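You operate a simulated robot arm through the tools that you are given. There is no shell and no other tool.

Carry out the task below with a simulated robot arm. There is one attempt and no reset: what you move stays moved.

Task
Wipe the orange stick in the copier, then copy the lesson onto it.
Fine: returned sticks are always wiped; one press at WIPE, one at COPY, wait for DONE each time; switch off at the end; the stick stays in.

The check looks at the end state, three seconds after you hand in, the way a careful person would. Anything else that was tipped, shoved, dropped, spilled or broken makes it a failure.

Robot
A 7-joint arm with a two-finger parallel gripper, fixed in place. Base frame: the origin is at the foot of the arm, x ahead of it, y to its left, z up; the work surface is at about z = 2. Lengths are in mm, angles in rad, forces in N, time in s.
With the tool pointing down near the work surface it reaches from about 260 to 680 mm from the base axis. Its first joint turns from -2.897 to 2.897 rad. Payload 2.5 kg.
The TCP is the grasp point between the finger pads, 30 mm short of the fingertips. In the tool frame z runs along the fingers and y along their closing line. The gripper opens to 94 mm. The fingers are 28 mm wide and 10 mm thick; the gripper's body (50 by 96 mm) begins 55 mm behind the TCP.
Orientation is told as [roll, pitch, yaw] about the base's x, y, z axes, in that order, counted from this pose: with the fingers straight down and closing along the base's y, the tool's x points along the base's -x, its y along +y and its z along -z.

Tools
- The arm moves only by the tool play_rows. Its argument "series" is a list that holds one entry, the list of rows, each a list of 7 numbers: the shift along the tool's x, y, z in mm, then the turn, a rotation vector about the tool's x, y, z in rad, then the closure, from 0 (fully open) to 1 (shut). In form: [[[tx, ty, tz, wx, wy, wz, gripper], ...]]. A call has 1 to 20 rows; each row is the pose to reach, as a shift and turn from the pose commanded when the call began, along the tool's axes at that moment. Rows are played at 5 a second. More than 50 mm and 0.15 rad between two rows, or a gripper value outside its range, and nothing of the call is played. A pose out of reach is approached as far as the arm can. The call stops where the force on the tool passes 40 N (or 10 N more than at its start, if that is more) or the arm is blocked; 0.2 s more then pass. The fingers move at their own pace (about 72 mm/s each) and stop on an object; they squeeze with about 40 N. The grip force told is the motor's: it shows also when the fingers shut on nothing. Time passes only in rows, and 0.2 s behind the last, so rows that repeat a pose let the fingers close. It gives the time, the measured TCP pose, the force on the tool (base axes), the opening and the grip force at its end, in the units of the frame above (readings bear some noise), with the torque about the TCP (base axes, N m) and any sound that the robot's microphone picked up, and new pictures: "views" is both (left out), scene, wrist or none.
- Cameras (640 x 400 px; columns grow to the right, rows downward): "scene" is fixed at [220.4, -501.7, 631.4]; the picture's right is [0.88, -0.47, 0.00], its down [-0.37, -0.68, -0.63] and it looks along [0.30, 0.56, -0.77] (base axes); focal length 214 px, centre (320, 200). "wrist" rides on the gripper at [76, 14, -102] in the tool frame; the picture's right is [-0.18, 0.98, 0.00], its down [-0.75, -0.14, -0.64] and it looks along [-0.63, -0.12, 0.77] (tool axes); focal length 243 px, centre (320, 200). There is no depth. A picture from a camera that has moved, and an enlarged one, comes with that camera's place and axes in the base frame and with its lens.
- close_up(camera, box): a new picture of the part [left, top, right, bottom] of that camera's present view, enlarged. No time passes.
- finish_job(): hands the job in; it is judged then, once.

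Nothing tells you positions but the pictures and the camera data. Unless the task says otherwise, let go and move clear before handing in.

The tools are called after "Request:" by a JSON object that holds its "name" and its "arguments". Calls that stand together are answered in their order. play_rows: Moves the arm, as the interface text tells. Its arguments: {"type":"object","properties":{"series":{"type":"array","items":{"type":"array","items":{"type":"array","items":{"type":"number"}}}},"views":{"type":"string","enum":["both","scene","wrist","none"]}},"required":["series"]} The other tools are called the same way: close_up (camera, box) takes an enlarged picture of a part of a camera's view; finish_job () hands the job in.

At the start:

```text
time_s: 0.0
tcp_pos: [324.0, -209.2, 404.1]
tool_rot: [0.0, -0.001, 0.0]
contact_force: [0.7, -0.2, -0.4]
torque: [0.03, -0.04, 0.0]
width: 93.9
gripper_force: 0.0
```

scene: 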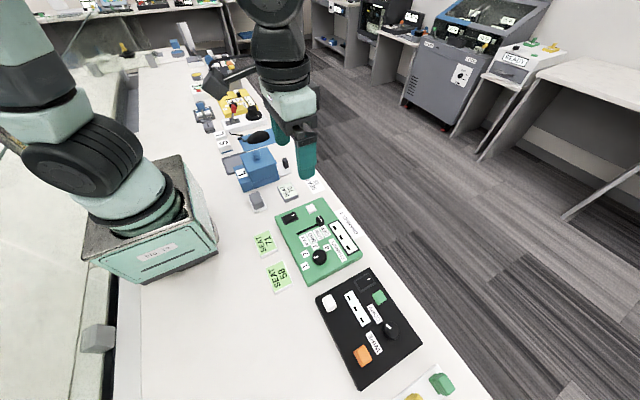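
wrist: 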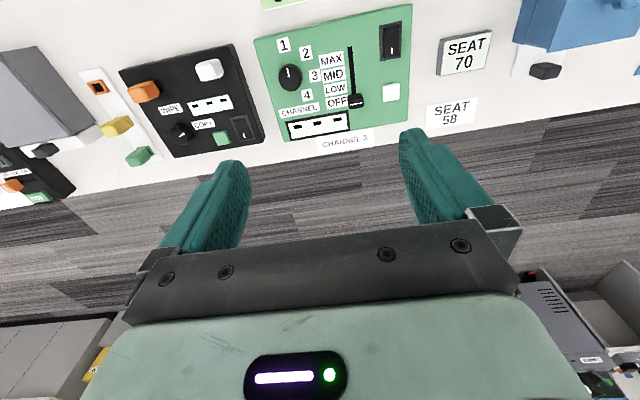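

I see a workbench with a green panel and a black panel marked WIPE / COPY, which is probably the copier. I'll take enlarged pictures before moving.

Request:
{"name": "close_up", "arguments": {"camera": "scene", "box": [300, 255, 480, 400]}}

Request:
{"name": "close_up", "arguments": {"camera": "wrist", "box": [0, 30, 280, 205]}}

Request:
{"name": "close_up", "arguments": {"camera": "scene", "box": [230, 170, 390, 300]}}

Request:
{"name": "close_up", "arguments": {"camera": "wrist", "box": [240, 0, 520, 175]}}

```text
2.76 times, centred on (390, 328) of scene
camera zoom: at [220.4, -501.7, 631.4], right [0.88, -0.47, 0.0], down [-0.37, -0.68, -0.63], along [0.3, 0.56, -0.77], focal length 592 px, centre (127, -152)
```

zoom: 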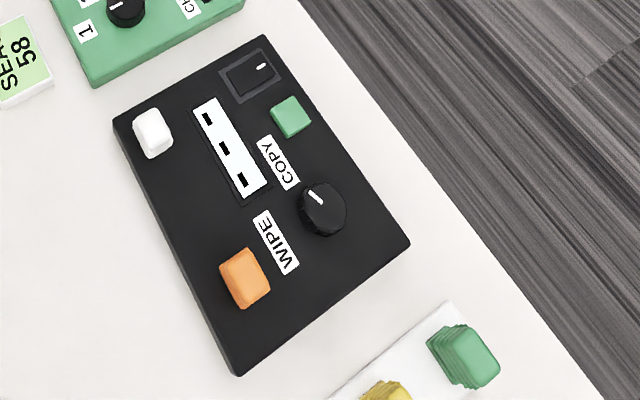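

```text
2.29 times, centred on (140, 118) of wrist
camera zoom: at [247.2, -192.6, 506.3], right [0.18, 0.98, 0.0], down [0.75, -0.14, 0.64], along [0.63, -0.12, -0.77], focal length 555 px, centre (731, 389)
```

zoom: 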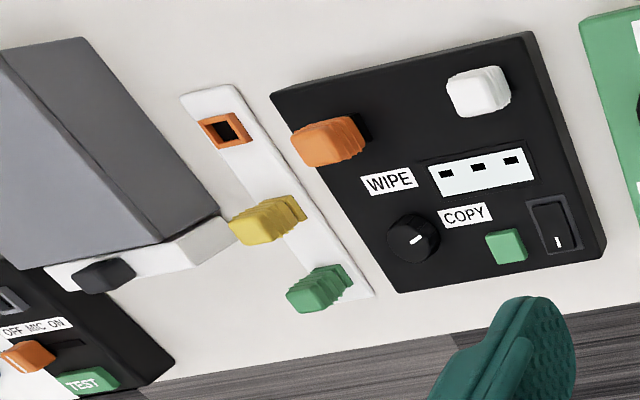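

```text
3.08 times, centred on (310, 235) of scene
camera zoom: at [220.4, -501.7, 631.4], right [0.88, -0.47, 0.0], down [-0.37, -0.68, -0.63], along [0.3, 0.56, -0.77], focal length 660 px, centre (351, 92)
```

zoom: 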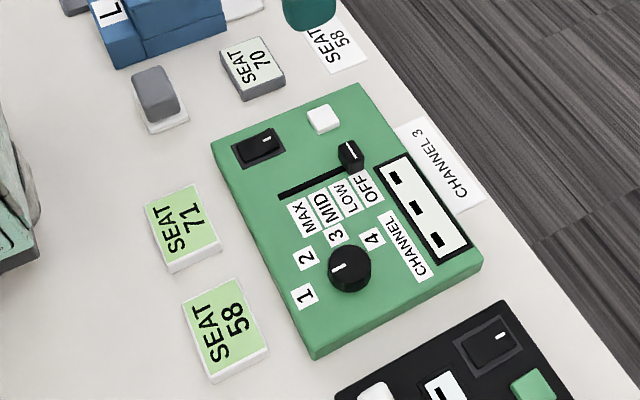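

```text
2.29 times, centred on (380, 88) of wrist
camera zoom: at [247.2, -192.6, 506.3], right [0.18, 0.98, 0.0], down [0.75, -0.14, 0.64], along [0.63, -0.12, -0.77], focal length 555 px, centre (183, 457)
```

zoom: 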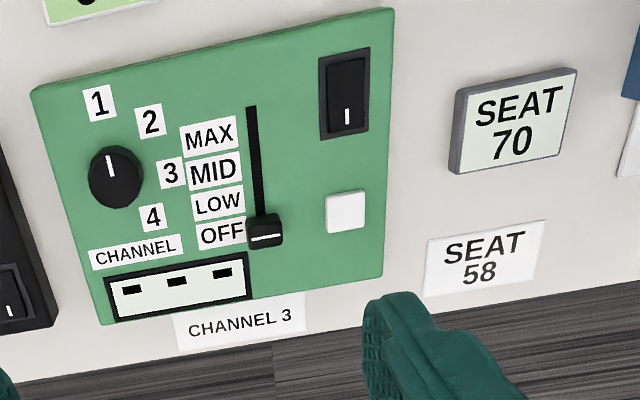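

The copier is the black panel at about x 283–462, y −563 to −357. It carries the orange and white sticks, a dial whose pointer seems to face COPY, a green button, a rocker switch and a small display. Next I'll move the wrist camera closer to read its state, touching nothing.

Request:
{"name": "play_rows", "arguments": {"series": [[[20, -38, 14, 0, 0, 0, 0], [40, -76, 28, 0, 0, 0, 0], [60, -114, 42, 0, 0, 0, 0], [80, -152, 56, 0, 0, 0, 0], [95, -190, 70, 0, 0, 0, 0], [100, -215, 84, 0, 0, 0, 0], [100, -215, 84, 0, 0, 0, 0]]], "views": "both"}}

```text
time_s: 1.6
tcp_pos: [223.7, -422.9, 318.7]
tool_rot: [0.0, 0.001, 0.002]
contact_force: [-0.3, -0.1, 0.8]
torque: [0.02, -0.01, 0.01]
width: 94.0
gripper_force: 0.0
camera wrist: at [147.1, -407.2, 421.9], right [0.18, 0.98, 0.0], down [0.75, -0.14, 0.64], along [0.63, -0.12, -0.77], focal length 243 px, centre (320, 200)
```

scene: 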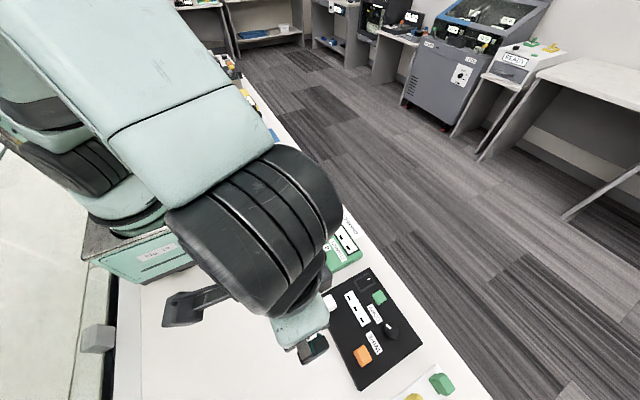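
wrist: 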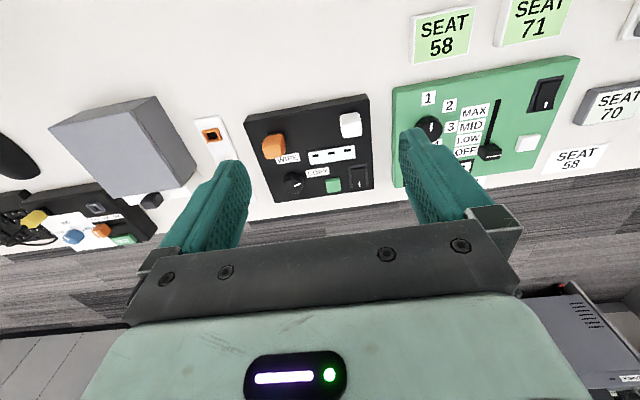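

Request:
{"name": "close_up", "arguments": {"camera": "wrist", "box": [235, 85, 385, 205]}}

Request:
{"name": "close_up", "arguments": {"camera": "scene", "box": [320, 265, 430, 390]}}

Request:
{"name": "close_up", "arguments": {"camera": "wrist", "box": [335, 155, 380, 205]}}

Request:
{"name": "close_up", "arguments": {"camera": "wrist", "box": [265, 135, 360, 205]}}

```text
3.33 times, centred on (310, 145) of wrist
camera zoom: at [147.1, -407.2, 421.9], right [0.18, 0.98, 0.0], down [0.75, -0.14, 0.64], along [0.63, -0.12, -0.77], focal length 809 px, centre (353, 383)
```

zoom: 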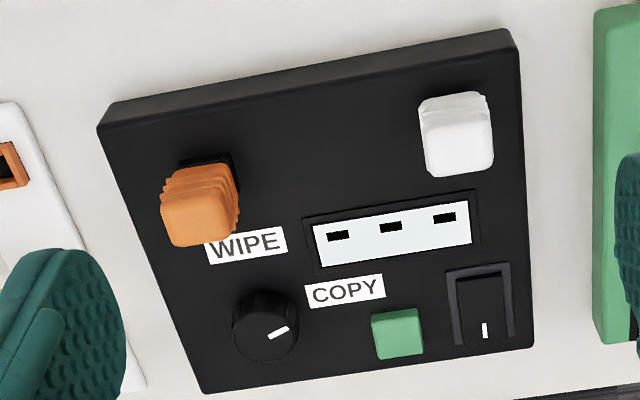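

```text
3.20 times, centred on (375, 328) of scene
camera zoom: at [220.4, -501.7, 631.4], right [0.88, -0.47, 0.0], down [-0.37, -0.68, -0.63], along [0.3, 0.56, -0.77], focal length 686 px, centre (144, -208)
```

zoom: 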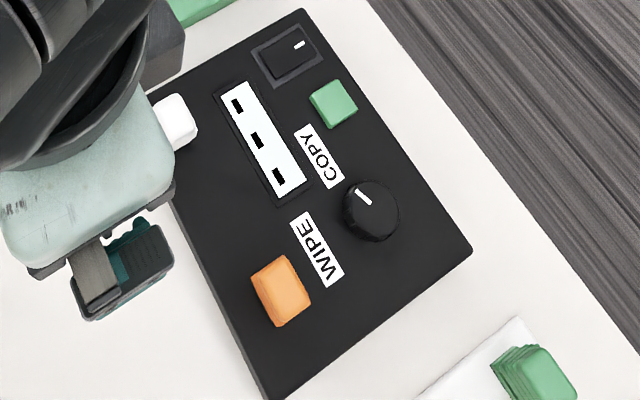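

```text
8.00 times, centred on (358, 180) of wrist
camera zoom: at [147.1, -407.2, 421.9], right [0.18, 0.98, 0.0], down [0.75, -0.14, 0.64], along [0.63, -0.12, -0.77], focal length 1941 px, centre (20, 360)
```

zoom: 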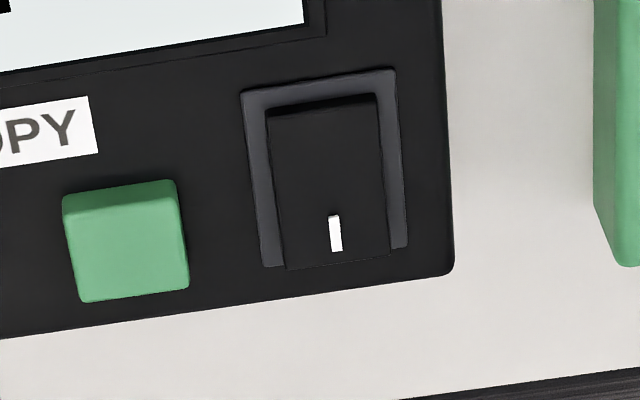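

```text
5.71 times, centred on (312, 170) of wrist
camera zoom: at [147.1, -407.2, 421.9], right [0.18, 0.98, 0.0], down [0.75, -0.14, 0.64], along [0.63, -0.12, -0.77], focal length 1386 px, centre (363, 371)
```

zoom: 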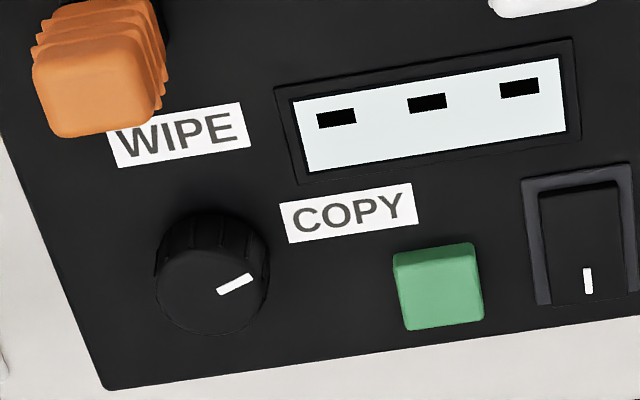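

The near (−x) end of the rocker looks pressed in and the marked end stands up, so the copier is probably off. The dial points to COPY. I put the dial at about (408, −507) with its top near z 47. I'll go above it and test in free air that the wrist can make the quarter turn.

Request:
{"name": "play_rows", "arguments": {"series": [[[-31, -14, 23, 0, 0, 0, 0.3], [-62, -28, 46, 0, 0, 0, 0.3], [-93, -42, 70, 0, 0, 0, 0.3], [-124, -56, 93, 0, 0, 0, 0.3], [-155, -70, 117, 0, 0, 0, 0.3], [-184, -82.8, 140, 0, 0, 0, 0.3], [-184, -82.8, 140, 0, 0, -0.14, 0.3], [-184, -82.8, 140, 0, 0, -0.28, 0.3], [-184, -82.8, 140, 0, 0, -0.42, 0.3], [-184, -82.8, 140, 0, 0, -0.56, 0.3], [-184, -82.8, 140, 0, 0, -0.7, 0.3], [-184, -82.8, 140, 0, 0, -0.84, 0.3], [-184, -82.8, 140, 0, 0, -0.98, 0.3], [-184, -82.8, 140, 0, 0, -1.12, 0.3], [-184, -82.8, 140, 0, 0, -1.26, 0.3], [-184, -82.8, 140, 0, 0, -1.4, 0.3], [-184, -82.8, 140, 0, 0, -1.54, 0.3], [-184, -82.8, 140, 0, 0, -1.54, 0.3]]], "views": "both"}}

```text
time_s: 5.4
tcp_pos: [407.0, -507.2, 179.3]
tool_rot: [-0.002, 0.0, 1.543]
contact_force: [0.4, 0.3, 0.0]
torque: [-0.01, -0.02, 0.0]
width: 66.0
gripper_force: 0.1
camera wrist: at [391.1, -581.1, 281.6], right [-0.98, 0.21, 0.0], down [0.16, 0.75, 0.64], along [0.14, 0.63, -0.77], focal length 243 px, centre (320, 200)
```

scene: 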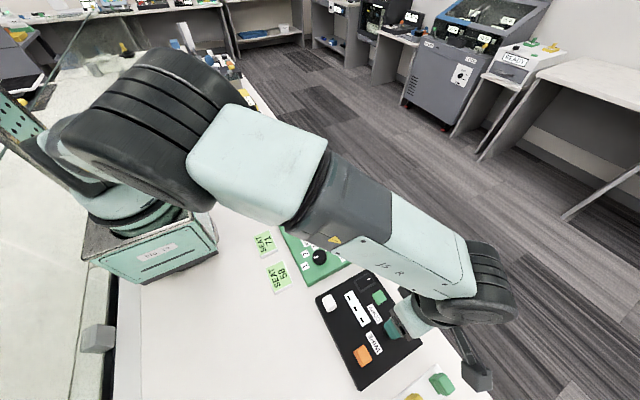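
wrist: 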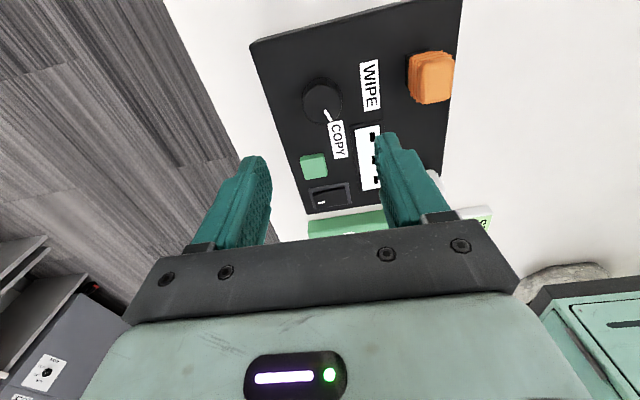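

The wrist turn works. From this second viewpoint I can pin down the dial, button and rocker positions better.

Request:
{"name": "close_up", "arguments": {"camera": "wrist", "box": [240, 20, 480, 220]}}

Request:
{"name": "close_up", "arguments": {"camera": "wrist", "box": [280, 60, 380, 140]}}

Request:
{"name": "close_up", "arguments": {"camera": "wrist", "box": [290, 140, 370, 220]}}

```text
2.00 times, centred on (360, 120) of wrist
camera zoom: at [391.1, -581.1, 281.6], right [-0.98, 0.21, 0.0], down [0.16, 0.75, 0.64], along [0.14, 0.63, -0.77], focal length 485 px, centre (240, 360)
```

zoom: 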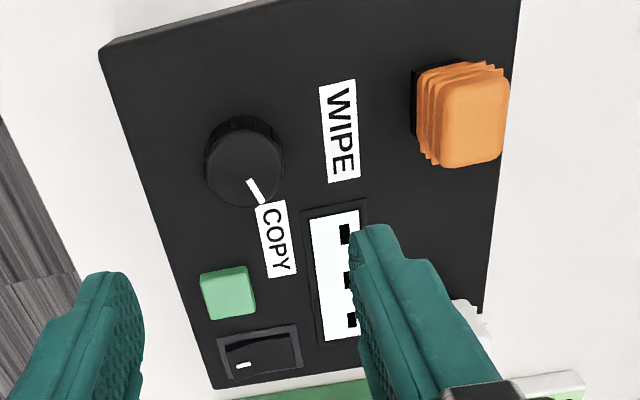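

```text
5.00 times, centred on (330, 100) of wrist
camera zoom: at [391.1, -581.1, 281.6], right [-0.98, 0.21, 0.0], down [0.16, 0.75, 0.64], along [0.14, 0.63, -0.77], focal length 1213 px, centre (270, 700)
```

zoom: 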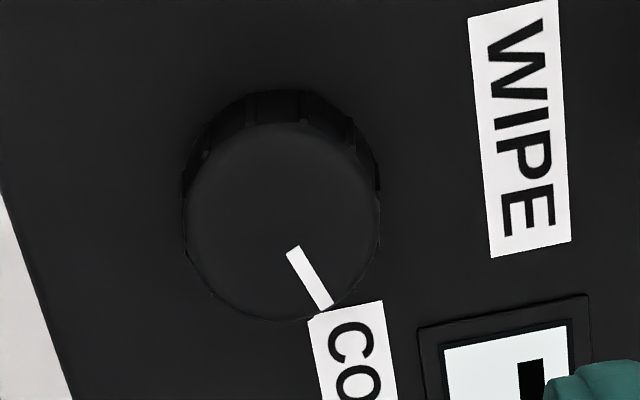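

```text
5.00 times, centred on (330, 180) of wrist
camera zoom: at [391.1, -581.1, 281.6], right [-0.98, 0.21, 0.0], down [0.16, 0.75, 0.64], along [0.14, 0.63, -0.77], focal length 1213 px, centre (270, 300)
```

zoom: 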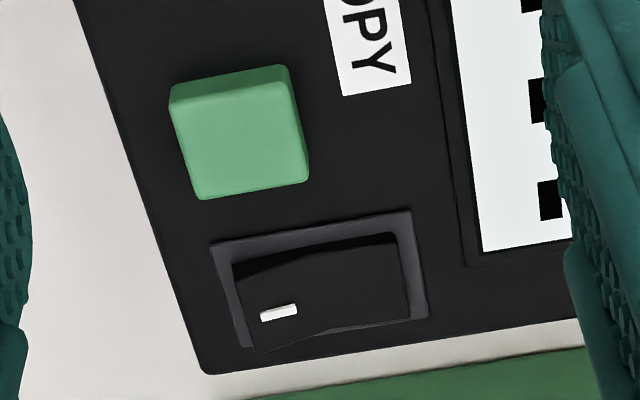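

The dial is about 37 mm across, centred near (406, −506) with its top at z ≈ 51, and the panel face is at z ≈ 33. I'll turn back to yaw 0 and come down to just above the dial.

Request:
{"name": "play_rows", "arguments": {"series": [[[-0.1, 0.2, 6, 0, 0, 0.14, 0.35], [-0.2, 0.4, 12, 0, 0, 0.28, 0.35], [-0.3, 0.6, 18, 0, 0, 0.42, 0.35], [-0.4, 0.8, 24, 0, 0, 0.56, 0.35], [-0.5, 1.0, 30, 0, 0, 0.7, 0.35], [-0.6, 1.2, 36, 0, 0, 0.84, 0.35], [-0.7, 1.4, 42, 0, 0, 0.98, 0.35], [-0.8, 1.6, 48, 0, 0, 1.12, 0.35], [-0.9, 1.8, 54, 0, 0, 1.26, 0.35], [-0.95, 2.0, 60, 0, 0, 1.4, 0.35], [-0.95, 2.0, 70, 0, 0, 1.54, 0.35], [-0.95, 2.0, 70, 0, 0, 1.54, 0.35]]], "views": "both"}}

```text
time_s: 8.0
tcp_pos: [406.1, -505.2, 108.8]
tool_rot: [0.0, -0.001, 0.001]
contact_force: [-0.1, -0.8, -0.6]
torque: [-0.01, -0.04, -0.01]
width: 60.9
gripper_force: 0.1
camera wrist: at [329.7, -489.0, 212.0], right [0.18, 0.98, 0.0], down [0.75, -0.14, 0.64], along [0.63, -0.12, -0.77], focal length 243 px, centre (320, 200)
```

scene: 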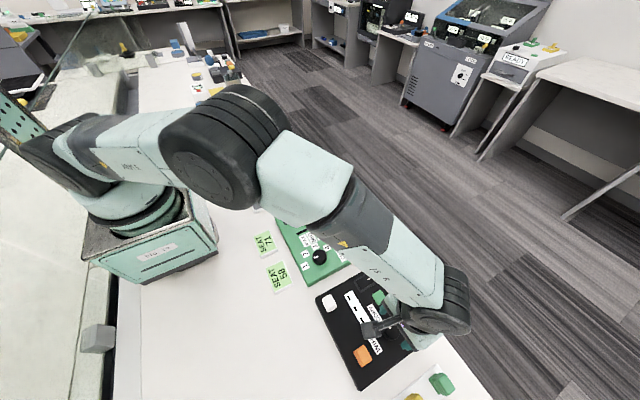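
wrist: 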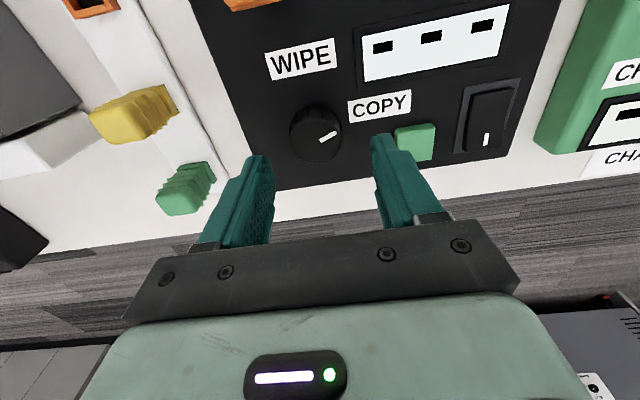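

The dial sits right between the fingers, at about (406.5, −505). I'll lower the fingertips beside it to z ≈ 38 and close gently.

Request:
{"name": "play_rows", "arguments": {"series": [[[0, 0, 15, 0, 0, 0, 0.35], [0, 0, 28, 0, 0, 0, 0.35], [0, 0, 36, 0, 0, 0, 0.35], [0, 0, 41, 0, 0, 0, 0.35], [0, 0, 41, 0, 0, 0, 0.35]]], "views": "wrist"}}

```text
time_s: 9.2
tcp_pos: [406.7, -503.6, 68.3]
tool_rot: [-0.001, 0.001, 0.0]
contact_force: [0.3, 0.0, 0.0]
torque: [-0.02, 0.0, 0.02]
width: 61.3
gripper_force: 0.0
camera wrist: at [330.1, -489.0, 171.4], right [0.18, 0.98, 0.0], down [0.75, -0.14, 0.64], along [0.63, -0.12, -0.77], focal length 243 px, centre (320, 200)
```

wrist: 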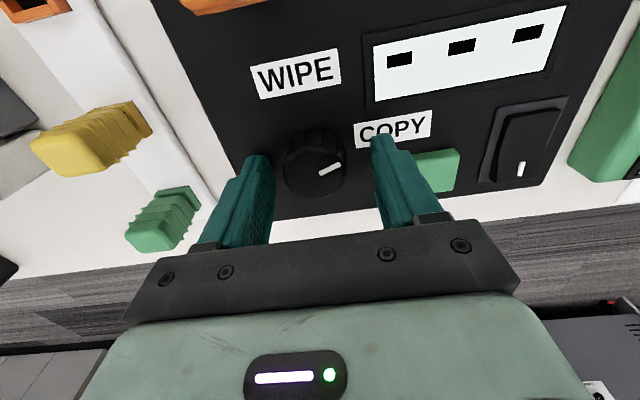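

Request:
{"name": "play_rows", "arguments": {"series": [[[0, 0, 0, 0, 0, 0, 0.5], [0, 0, 0, 0, 0, 0, 0.6], [0, 0, 0, 0, 0, 0, 0.7], [0, 0, 0, 0, 0, 0, 0.7]]], "views": "wrist"}}

```text
time_s: 10.2
tcp_pos: [405.3, -506.8, 69.2]
tool_rot: [-0.006, -0.002, -0.001]
contact_force: [-0.4, -19.6, 0.3]
torque: [-0.57, -0.3, -0.03]
width: 39.4
gripper_force: 10.0
camera wrist: at [329.6, -490.4, 172.3], right [0.18, 0.98, 0.0], down [0.75, -0.14, 0.64], along [0.63, -0.12, -0.77], focal length 243 px, centre (320, 200)
```

wrist: 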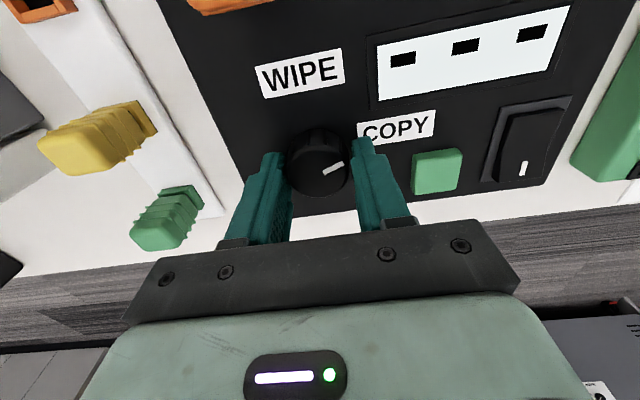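

The −y finger touched first, since the tool is being pushed toward −y, so the dial is a little further to −y. I'll shift about 1.5 mm that way and finish the grip.

Request:
{"name": "play_rows", "arguments": {"series": [[[0, -0.8, 0, 0, 0, 0, 0.7], [0, -1.5, 0, 0, 0, 0, 0.7], [0, -1.5, 0, 0, 0, 0, 0.75], [0, -1.5, 0, 0, 0, 0, 0.75]]], "views": "wrist"}}

```text
time_s: 11.2
tcp_pos: [406.3, -508.1, 69.3]
tool_rot: [-0.003, -0.002, 0.0]
contact_force: [4.8, -24.6, -0.6]
torque: [-0.71, -0.05, 0.05]
width: 37.3
gripper_force: 11.8
camera wrist: at [330.4, -491.4, 171.6], right [0.18, 0.98, 0.0], down [0.75, -0.14, 0.64], along [0.63, -0.12, -0.77], focal length 243 px, centre (320, 200)
```

wrist: 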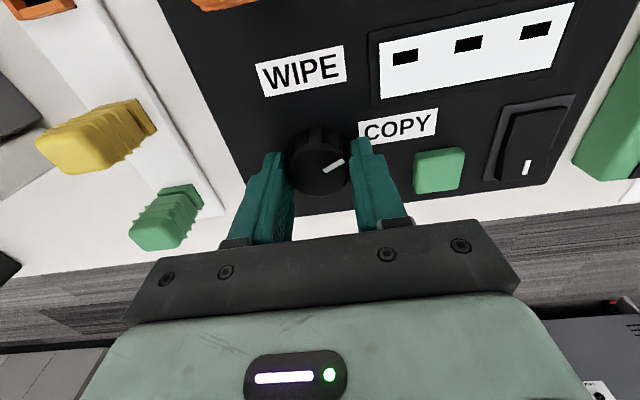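

Request:
{"name": "play_rows", "arguments": {"series": [[[0, -0.8, 0, 0, 0, 0, 0.75], [0, -1.6, 0, 0, 0, 0, 0.75], [0, -1.6, 0, 0, 0, 0, 0.75]]], "views": "none"}}

```text
time_s: 12.0
tcp_pos: [407.2, -507.9, 69.0]
tool_rot: [0.002, -0.002, 0.002]
contact_force: [0.3, -9.7, 10.6]
torque: [-0.35, -0.4, 0.01]
width: 36.5
gripper_force: 45.1
```

The dial is gripped at 36.5 mm. I'll turn it counter-clockwise seen from above, toward WIPE, halfway first to check.

Request:
{"name": "play_rows", "arguments": {"series": [[[0, 0, 0, 0, 0, -0.1, 0.75], [0, 0, 0, 0, 0, -0.2, 0.75], [0, 0, 0, 0, 0, -0.3, 0.75], [0, 0, 0, 0, 0, -0.4, 0.75], [0, 0, 0, 0, 0, -0.5, 0.75], [0, 0, 0, 0, 0, -0.6, 0.75], [0, 0, 0, 0, 0, -0.6, 0.75]]], "views": "both"}}

```text
time_s: 13.6
tcp_pos: [407.2, -507.6, 70.3]
tool_rot: [0.003, -0.002, 0.602]
contact_force: [-7.0, 15.5, 35.5]
torque: [0.83, -0.08, -0.04]
width: 36.5
gripper_force: 45.4
camera wrist: at [335.7, -537.1, 171.7], right [-0.41, 0.91, 0.0], down [0.7, 0.31, 0.64], along [0.59, 0.26, -0.77], focal length 243 px, centre (320, 200)
```

scene: 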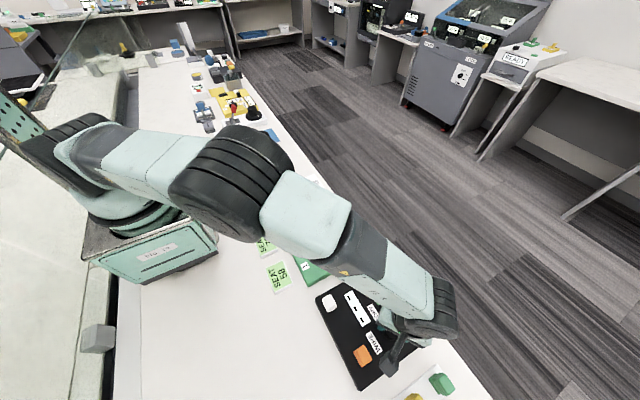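
wrist: 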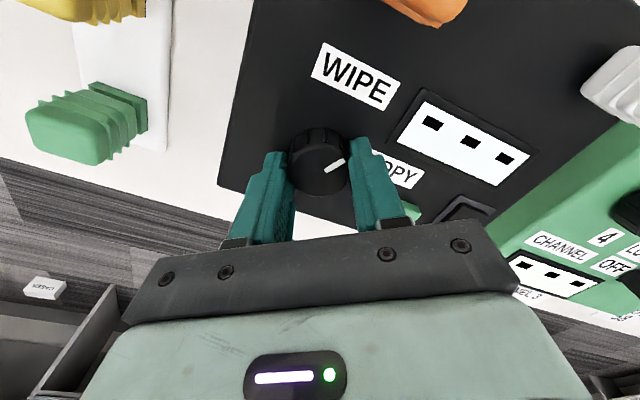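

The dial turns with the fingers, but there is a 35 N vertical load. I'll ease the height up 1 mm to relieve it before going on.

Request:
{"name": "play_rows", "arguments": {"series": [[[0, 0, -0.5, 0, 0, 0, 0.75], [0, 0, -1, 0, 0, 0, 0.75], [0, 0, -1, 0, 0, 0, 0.75]]], "views": "none"}}

```text
time_s: 14.4
tcp_pos: [407.6, -506.9, 70.5]
tool_rot: [0.002, -0.001, 0.603]
contact_force: [1.3, 20.5, 24.9]
torque: [0.24, 0.68, -0.04]
width: 36.5
gripper_force: 45.2
```

Request:
{"name": "play_rows", "arguments": {"series": [[[-0.35, 0.5, -1, 0, 0, 0, 0.75], [-0.7, 1.0, -2, 0, 0, 0, 0.75], [-0.7, 1.0, -2, 0, 0, 0, 0.75]]], "views": "none"}}

```text
time_s: 15.2
tcp_pos: [406.0, -507.1, 70.5]
tool_rot: [0.0, 0.0, 0.599]
contact_force: [20.0, -8.1, -26.7]
torque: [-0.08, -0.57, 0.04]
width: 36.1
gripper_force: 45.3
```

Request:
{"name": "play_rows", "arguments": {"series": [[[-0.3, -0.2, 0.5, 0, 0, 0, 0.75], [-0.58, -0.4, 1, 0, 0, 0, 0.75], [-0.58, -0.4, 1, 0, 0, 0, 0.75]]], "views": "none"}}

```text
time_s: 16.0
tcp_pos: [405.4, -507.9, 71.0]
tool_rot: [0.0, 0.002, 0.6]
contact_force: [12.4, -5.7, -17.0]
torque: [-0.1, -0.21, 0.02]
width: 36.4
gripper_force: 45.1
```

Loads are moderate now. I'll continue the turn to about 74° in total.

Request:
{"name": "play_rows", "arguments": {"series": [[[0, 0, 0.3, 0, 0, -0.1, 0.75], [0, 0, 0.5, 0, 0, -0.2, 0.75], [0, 0, 0.5, 0, 0, -0.3, 0.75], [0, 0, 0.5, 0, 0, -0.4, 0.75], [0, 0, 0.5, 0, 0, -0.5, 0.75], [0, 0, 0.5, 0, 0, -0.6, 0.75], [0, 0, 0.5, 0, 0, -0.7, 0.75], [0, 0, 0.5, 0, 0, -0.7, 0.75]]], "views": "both"}}

```text
time_s: 17.8
tcp_pos: [406.2, -506.7, 70.9]
tool_rot: [0.002, 0.001, 1.302]
contact_force: [-13.7, 7.9, 15.3]
torque: [0.69, 0.35, -0.67]
width: 37.1
gripper_force: 45.0
camera wrist: at [371.5, -575.8, 173.2], right [-0.9, 0.44, 0.0], down [0.34, 0.69, 0.64], along [0.28, 0.58, -0.77], focal length 243 px, centre (320, 200)
```

scene: 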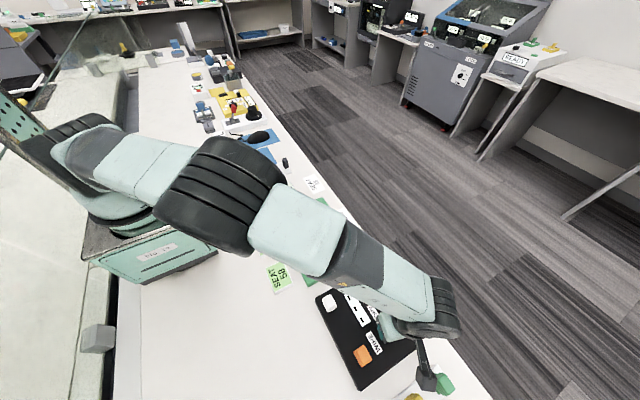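
wrist: 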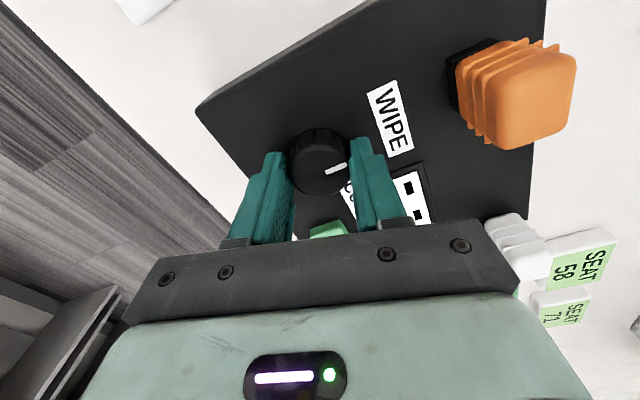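

Request:
{"name": "close_up", "arguments": {"camera": "wrist", "box": [240, 70, 440, 230]}}

```text
2.50 times, centred on (340, 150) of wrist
camera zoom: at [371.5, -575.8, 173.2], right [-0.9, 0.44, 0.0], down [0.34, 0.69, 0.64], along [0.28, 0.58, -0.77], focal length 606 px, centre (270, 325)
```

zoom: 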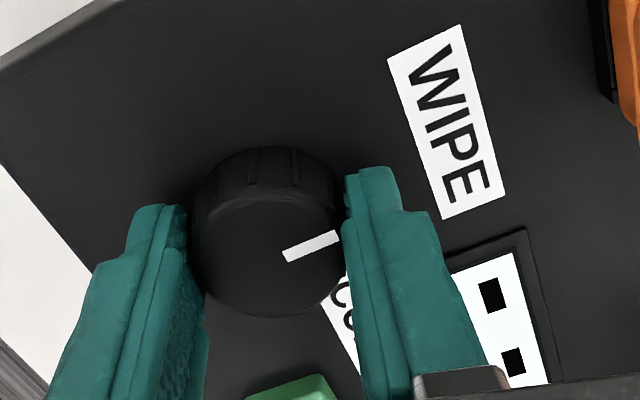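

The pointer now faces about 176°, toward WIPE, and the resisting torque suggests it has met its stop. I'll release and see where it settles.

Request:
{"name": "play_rows", "arguments": {"series": [[[0, 0, 0, 0, 0, 0, 0.5], [0, 0, 0, 0, 0, 0, 0.35], [0, 0, 0, 0, 0, 0, 0.35], [0, 0, -20, 0, 0, 0, 0.35], [0, 0, -50, 0, 0, 0, 0.35], [0, 0, -50, 0, 0, 0, 0.35]]], "views": "both"}}

Request:
{"name": "close_up", "arguments": {"camera": "wrist", "box": [240, 50, 440, 210]}}

```text
time_s: 19.2
tcp_pos: [409.6, -506.4, 118.3]
tool_rot: [-0.001, 0.001, 1.3]
contact_force: [0.7, -0.2, -0.2]
torque: [-0.04, -0.01, -0.02]
width: 61.3
gripper_force: 0.0
camera wrist: at [375.4, -574.1, 221.4], right [-0.9, 0.44, 0.0], down [0.34, 0.69, 0.64], along [0.28, 0.58, -0.77], focal length 243 px, centre (320, 200)
```

scene: 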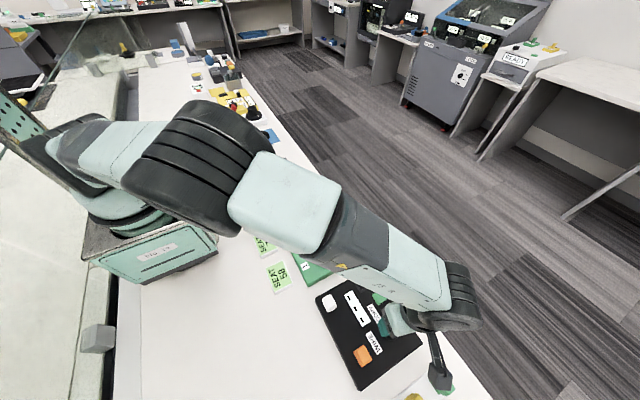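
wrist: 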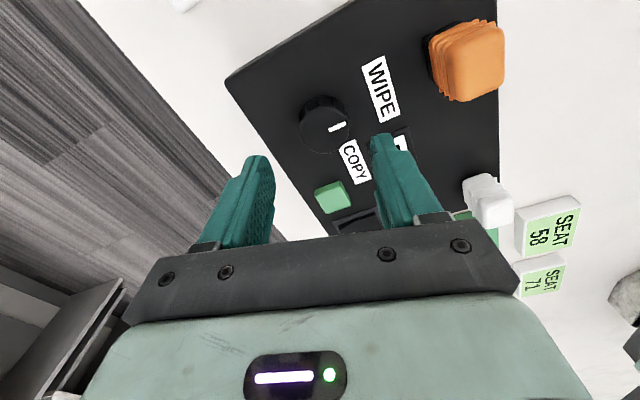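

```text
2.50 times, centred on (340, 130) of wrist
camera zoom: at [375.4, -574.1, 221.4], right [-0.9, 0.44, 0.0], down [0.34, 0.69, 0.64], along [0.28, 0.58, -0.77], focal length 606 px, centre (270, 375)
```

zoom: 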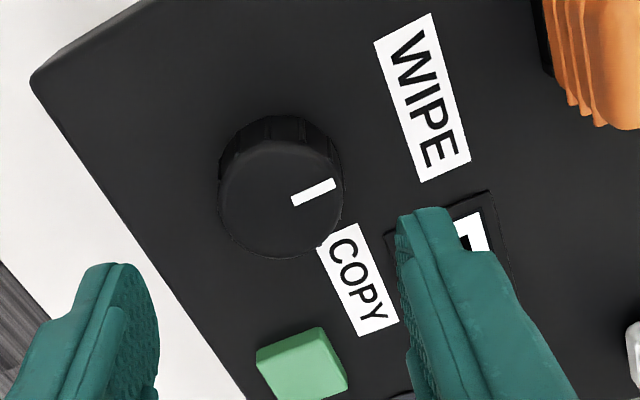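

The dial has settled pointing at WIPE, and its stop was felt. The display still shows only dashes and the marked rocker end is up, so I'll power it on. First I'll move the closed fingers above the marked (+x) end of the rocker, near (436, −384).

Request:
{"name": "play_rows", "arguments": {"series": [[[-32, 1.2, 0, 0, 0, -0.07, 0.6], [-64, 2.5, 0, 0, 0, -0.14, 0.8], [-96, 3.7, 4, 0, 0, -0.21, 1], [-127.2, 4.9, 10, 0, 0, -0.27, 1], [-127.2, 4.9, 10, 0, 0, -0.27, 1], [-127.2, 4.9, 10, 0, 0, -0.27, 1]]], "views": "both"}}

Request:
{"name": "close_up", "arguments": {"camera": "wrist", "box": [240, 80, 440, 240]}}

Request:
{"name": "close_up", "arguments": {"camera": "scene", "box": [320, 255, 430, 390]}}

```text
time_s: 20.6
tcp_pos: [437.1, -382.1, 109.0]
tool_rot: [0.0, 0.0, 1.57]
contact_force: [-1.1, 0.4, 0.4]
torque: [0.01, 0.03, -0.01]
width: 0.0
gripper_force: 33.1
camera wrist: at [422.3, -457.1, 211.4], right [-0.98, 0.18, 0.0], down [0.14, 0.75, 0.64], along [0.12, 0.63, -0.77], focal length 243 px, centre (320, 200)
```

scene: 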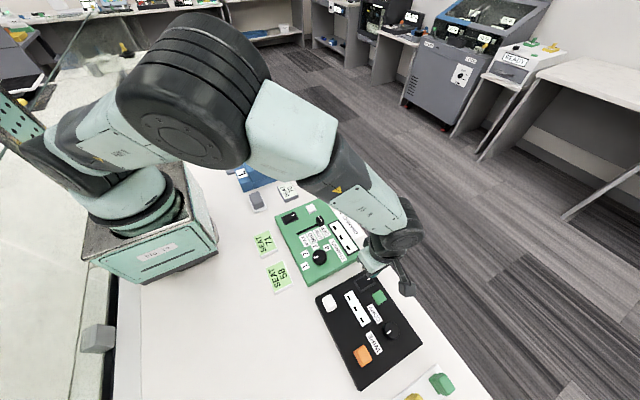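
wrist: 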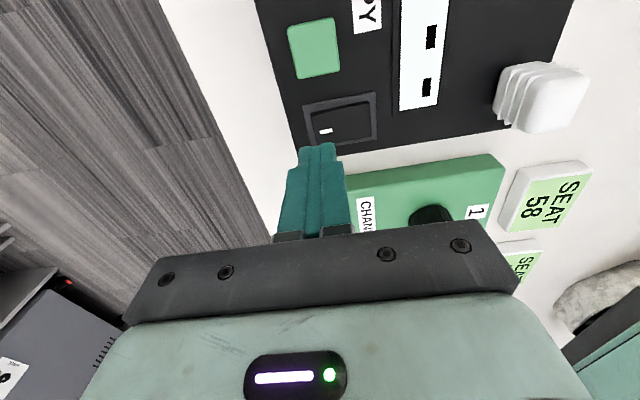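

```text
2.50 times, centred on (340, 160) of wrist
camera zoom: at [422.3, -457.1, 211.4], right [-0.98, 0.18, 0.0], down [0.14, 0.75, 0.64], along [0.12, 0.63, -0.77], focal length 606 px, centre (270, 300)
```

zoom: 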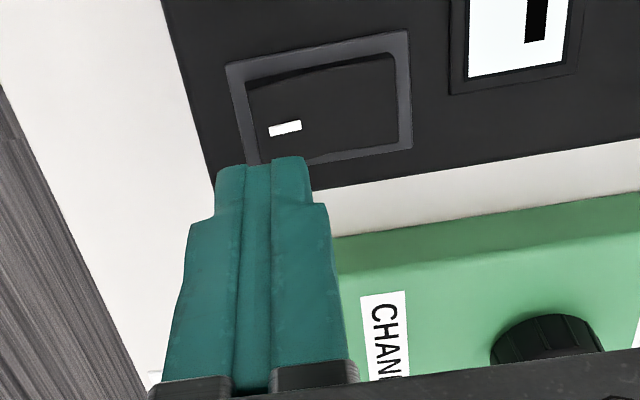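

```text
2.96 times, centred on (375, 322) of scene
camera zoom: at [220.4, -501.7, 631.4], right [0.88, -0.47, 0.0], down [-0.37, -0.68, -0.63], along [0.3, 0.56, -0.77], focal length 636 px, centre (157, -163)
```

zoom: 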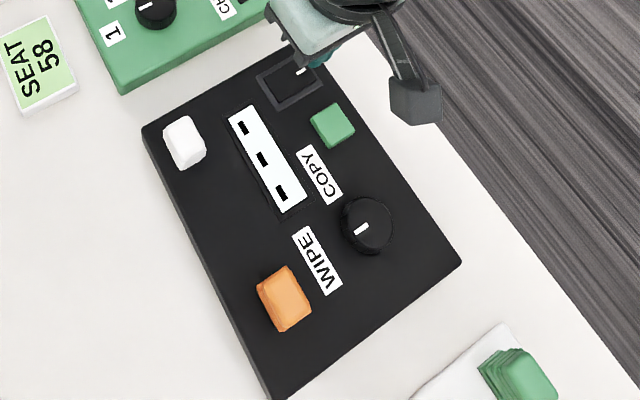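

Everything lines up: the dial points to WIPE, and the rocker spans x ≈ 398–442 with its raised end under the fingers. I'll lower gently onto that end.

Request:
{"name": "play_rows", "arguments": {"series": [[[0, 0, 15, 0, 0, 0, 1], [0, 0, 28, 0, 0, 0, 1], [0, 0, 31, 0, 0, 0, 1], [0, 0, 33, 0, 0, 0, 1], [0, 0, 34, 0, 0, 0, 1], [0, 0, 35, 0, 0, 0, 1]]], "views": "wrist"}}

```text
time_s: 22.0
tcp_pos: [435.1, -382.0, 76.4]
tool_rot: [0.001, -0.001, 1.571]
contact_force: [1.2, 0.8, 0.6]
torque: [0.01, -0.02, 0.04]
width: 0.2
gripper_force: 32.4
camera wrist: at [421.1, -457.5, 178.0], right [-0.98, 0.18, 0.0], down [0.14, 0.75, 0.64], along [0.12, 0.63, -0.77], focal length 243 px, centre (320, 200)
```

wrist: 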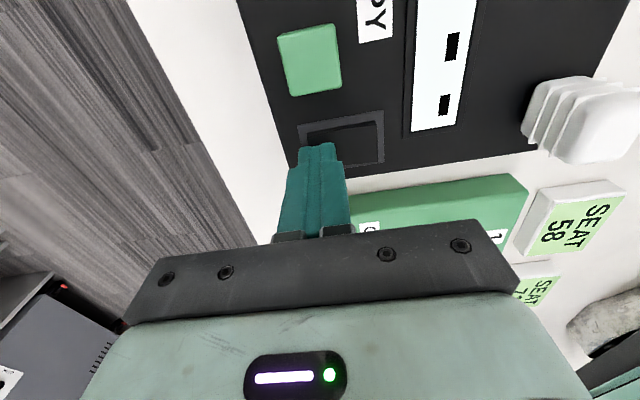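

Request:
{"name": "play_rows", "arguments": {"series": [[[0, 0, 1, 0, 0, 0, 1], [0, 0, 2, 0, 0, 0, 1], [0, 0, 3, 0, 0, 0, 1], [0, 0, 4, 0, 0, 0, 1]]], "views": "wrist"}}

```text
time_s: 23.0
tcp_pos: [434.8, -384.0, 74.5]
tool_rot: [0.002, 0.001, 1.571]
contact_force: [-2.5, 1.7, 7.6]
torque: [0.09, 0.12, -0.02]
width: 0.1
gripper_force: 32.4
stopped in row 4: the force on the tool passed its limit at 43 N (the readings are from after the stop); the commanded pose is now the measured one
camera wrist: at [420.8, -458.1, 176.6], right [-0.98, 0.18, 0.0], down [0.14, 0.75, 0.64], along [0.12, 0.63, -0.77], focal length 243 px, centre (320, 200)
```

wrist: 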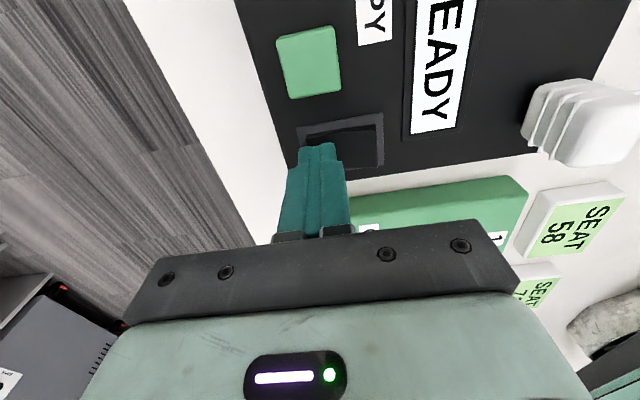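

The display reads READY, so the copier is on. I'll lift off and move above the green button at about (430, −433).

Request:
{"name": "play_rows", "arguments": {"series": [[[0, 0, -15, 0, 0, 0, 1], [0, 0, -30, 0, 0, 0, 1], [25, 2.5, -30, 0, 0, 0, 1], [49.5, 5, -30, 0, 0, 0, 1], [49.5, 5, -30, 0, 0, 0, 1]]], "views": "both"}}

Request:
{"name": "close_up", "arguments": {"camera": "scene", "box": [320, 255, 430, 390]}}

Request:
{"name": "close_up", "arguments": {"camera": "wrist", "box": [240, 40, 440, 200]}}

```text
time_s: 24.2
tcp_pos: [430.1, -434.1, 103.8]
tool_rot: [0.004, 0.001, 1.57]
contact_force: [-0.7, -0.6, -0.4]
torque: [-0.01, -0.03, -0.04]
width: 0.0
gripper_force: 33.0
camera wrist: at [416.2, -509.0, 206.1], right [-0.98, 0.18, 0.0], down [0.14, 0.75, 0.64], along [0.12, 0.63, -0.77], focal length 243 px, centre (320, 200)
```

scene: 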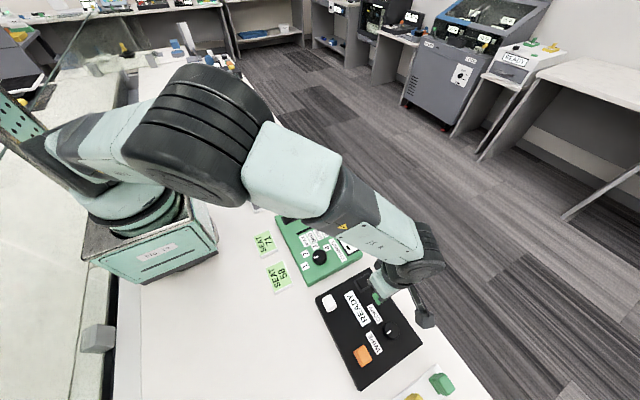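
wrist: 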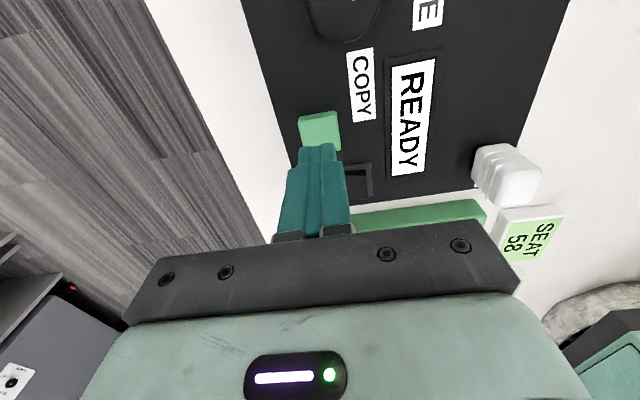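

```text
2.96 times, centred on (375, 322) of scene
camera zoom: at [220.4, -501.7, 631.4], right [0.88, -0.47, 0.0], down [-0.37, -0.68, -0.63], along [0.3, 0.56, -0.77], focal length 636 px, centre (157, -163)
```

zoom: 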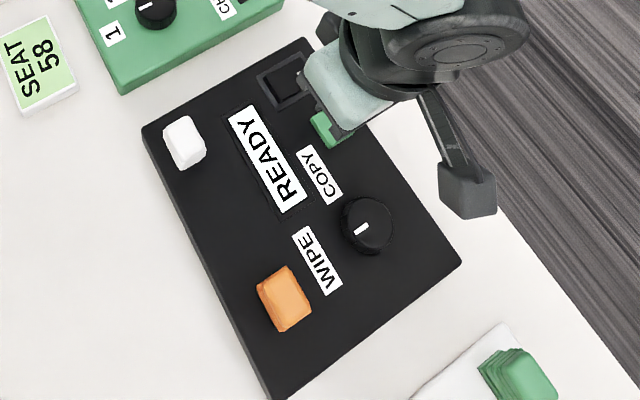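

```text
2.50 times, centred on (340, 120) of wrist
camera zoom: at [416.2, -509.0, 206.1], right [-0.98, 0.18, 0.0], down [0.14, 0.75, 0.64], along [0.12, 0.63, -0.77], focal length 606 px, centre (270, 400)
```

zoom: 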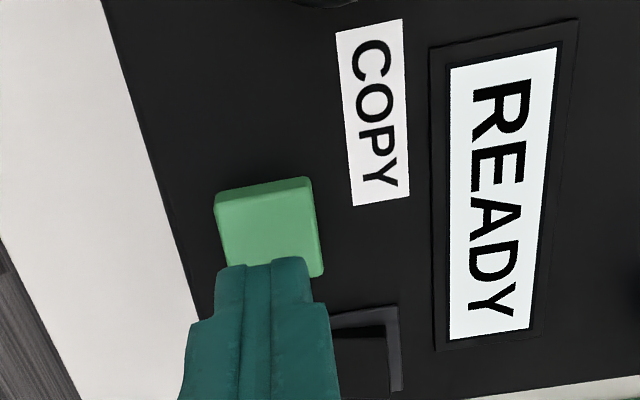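

The button is directly under the fingers. I'll lower to just above it, then press in small steps.

Request:
{"name": "play_rows", "arguments": {"series": [[[0, 0, 14, 0, 0, 0, 1], [0, 0, 26, 0, 0, 0, 1], [0, 0, 29, 0, 0, 0, 1], [0, 0, 31, 0, 0, 0, 1]]], "views": "wrist"}}

```text
time_s: 25.2
tcp_pos: [429.1, -433.3, 73.2]
tool_rot: [0.002, 0.001, 1.572]
contact_force: [-0.6, -0.8, 1.0]
torque: [0.0, 0.05, 0.02]
width: 0.1
gripper_force: 33.2
camera wrist: at [415.3, -508.5, 175.6], right [-0.98, 0.18, 0.0], down [0.14, 0.75, 0.64], along [0.12, 0.63, -0.77], focal length 243 px, centre (320, 200)
```

wrist: 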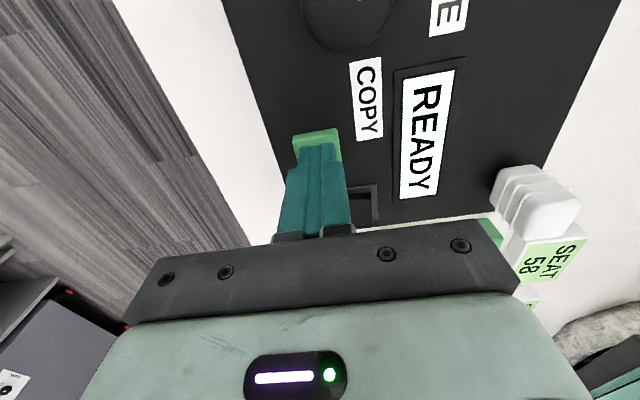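

Request:
{"name": "play_rows", "arguments": {"series": [[[0, 0, 1, 0, 0, 0, 1], [0, 0, 2, 0, 0, 0, 1], [0, 0, 3, 0, 0, 0, 1]]], "views": "wrist"}}

```text
time_s: 26.0
tcp_pos: [430.3, -432.6, 69.9]
tool_rot: [0.004, 0.002, 1.57]
contact_force: [-2.6, -0.7, 3.9]
torque: [0.01, 0.07, 0.03]
width: 0.0
gripper_force: 33.1
heard: click
camera wrist: at [415.7, -508.1, 172.2], right [-0.98, 0.18, 0.0], down [0.14, 0.75, 0.64], along [0.12, 0.63, -0.77], focal length 243 px, centre (320, 200)
```

wrist: 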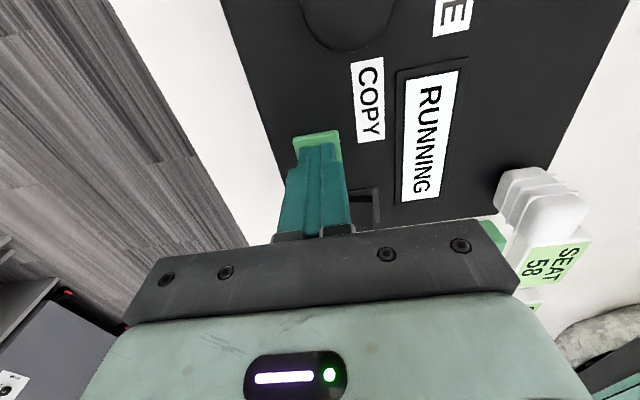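

I heard a click and the display says RUNNING. I'll lift off and wait for DONE.

Request:
{"name": "play_rows", "arguments": {"series": [[[0, 0, -10, 0, 0, 0, 1], [0, 0, -30, 0, 0, 0, 1], [0, 0, -50, 0, 0, 0, 1], [0, 0, -50, 0, 0, 0, 1], [0, 0, -50, 0, 0, 0, 1], [0, 0, -50, 0, 0, 0, 1], [0, 0, -50, 0, 0, 0, 1], [0, 0, -50, 0, 0, 0, 1], [0, 0, -50, 0, 0, 0, 1], [0, 0, -50, 0, 0, 0, 1], [0, 0, -50, 0, 0, 0, 1], [0, 0, -50, 0, 0, 0, 1], [0, 0, -50, 0, 0, 0, 1], [0, 0, -50, 0, 0, 0, 1]]], "views": "both"}}

```text
time_s: 29.0
tcp_pos: [431.4, -431.4, 117.6]
tool_rot: [0.002, 0.002, 1.57]
contact_force: [-0.2, 0.0, 0.1]
torque: [0.0, 0.01, 0.0]
width: 0.1
gripper_force: 33.1
camera wrist: at [416.2, -507.3, 220.6], right [-0.98, 0.18, 0.0], down [0.14, 0.75, 0.64], along [0.12, 0.63, -0.77], focal length 243 px, centre (320, 200)
```

scene: 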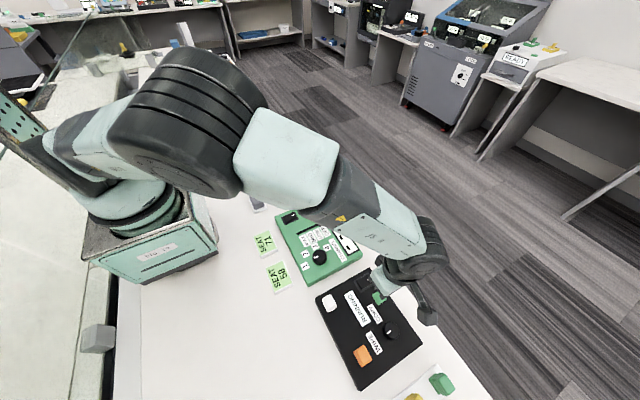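
wrist: 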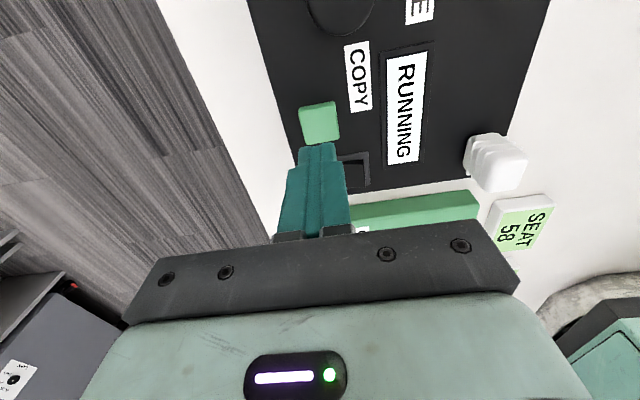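

Request:
{"name": "play_rows", "arguments": {"series": [[[0, 0, 0, 0, 0, 0, 1], [0, 0, 0, 0, 0, 0, 1], [0, 0, 0, 0, 0, 0, 1], [0, 0, 0, 0, 0, 0, 1], [0, 0, 0, 0, 0, 0, 1], [0, 0, 0, 0, 0, 0, 1], [0, 0, 0, 0, 0, 0, 1], [0, 0, 0, 0, 0, 0, 1], [0, 0, 0, 0, 0, 0, 1], [0, 0, 0, 0, 0, 0, 1], [0, 0, 0, 0, 0, 0, 1], [0, 0, 0, 0, 0, 0, 1], [0, 0, 0, 0, 0, 0, 1], [0, 0, 0, 0, 0, 0, 1], [0, 0, 0, 0, 0, 0, 1]]], "views": "wrist"}}

```text
time_s: 32.2
tcp_pos: [429.1, -432.7, 117.0]
tool_rot: [0.001, 0.002, 1.571]
contact_force: [0.6, -0.8, 0.1]
torque: [0.01, -0.02, 0.0]
width: 0.1
gripper_force: 33.3
camera wrist: at [416.2, -507.3, 220.6], right [-0.98, 0.18, 0.0], down [0.14, 0.75, 0.64], along [0.12, 0.63, -0.77], focal length 243 px, centre (320, 200)
```

wrist: 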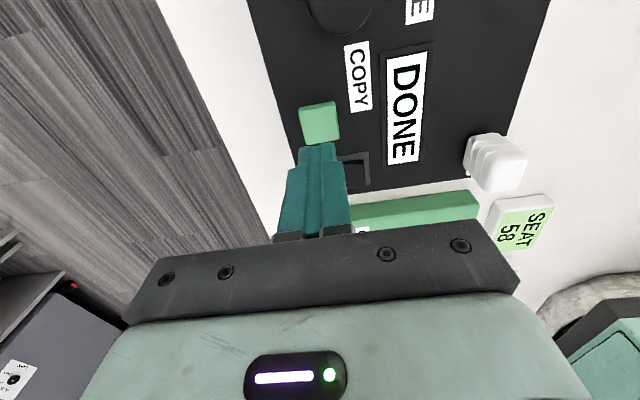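

DONE is showing, so the wipe is finished. Next I'll return to the dial, at about (406.5, −507.5) with yaw 1.3, to turn it back to COPY.

Request:
{"name": "play_rows", "arguments": {"series": [[[25, 8, 0, 0, 0, 0.09, 1], [50, 16, 0, 0, 0, 0.18, 0.6], [74, 23.3, 0, 0, 0, 0.27, 0.35], [74, 23.3, 10, 0, 0, 0.27, 0.35], [74, 23.3, 15, 0, 0, 0.27, 0.35], [74, 23.3, 15, 0, 0, 0.27, 0.35]]], "views": "both"}}

Request:
{"name": "close_up", "arguments": {"camera": "wrist", "box": [220, 50, 420, 210]}}

```text
time_s: 33.6
tcp_pos: [405.8, -506.9, 104.5]
tool_rot: [0.002, 0.0, 1.3]
contact_force: [-0.6, -0.4, -0.4]
torque: [0.0, -0.02, -0.01]
width: 61.2
gripper_force: 0.1
camera wrist: at [372.0, -574.6, 206.3], right [-0.9, 0.44, 0.0], down [0.34, 0.69, 0.64], along [0.28, 0.58, -0.77], focal length 243 px, centre (320, 200)
```

scene: 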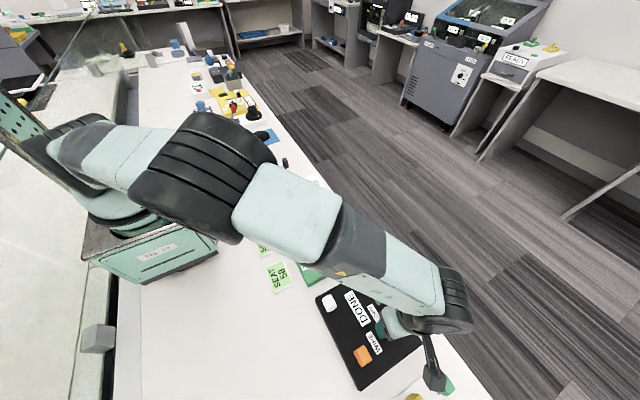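
wrist: 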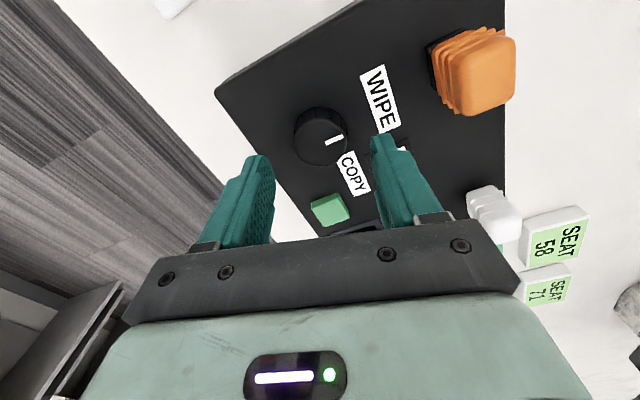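

```text
2.50 times, centred on (320, 130) of wrist
camera zoom: at [372.0, -574.6, 206.3], right [-0.9, 0.44, 0.0], down [0.34, 0.69, 0.64], along [0.28, 0.58, -0.77], focal length 606 px, centre (320, 375)
```

zoom: 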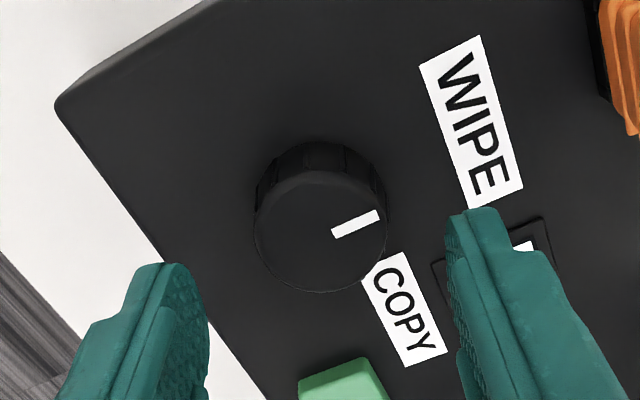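

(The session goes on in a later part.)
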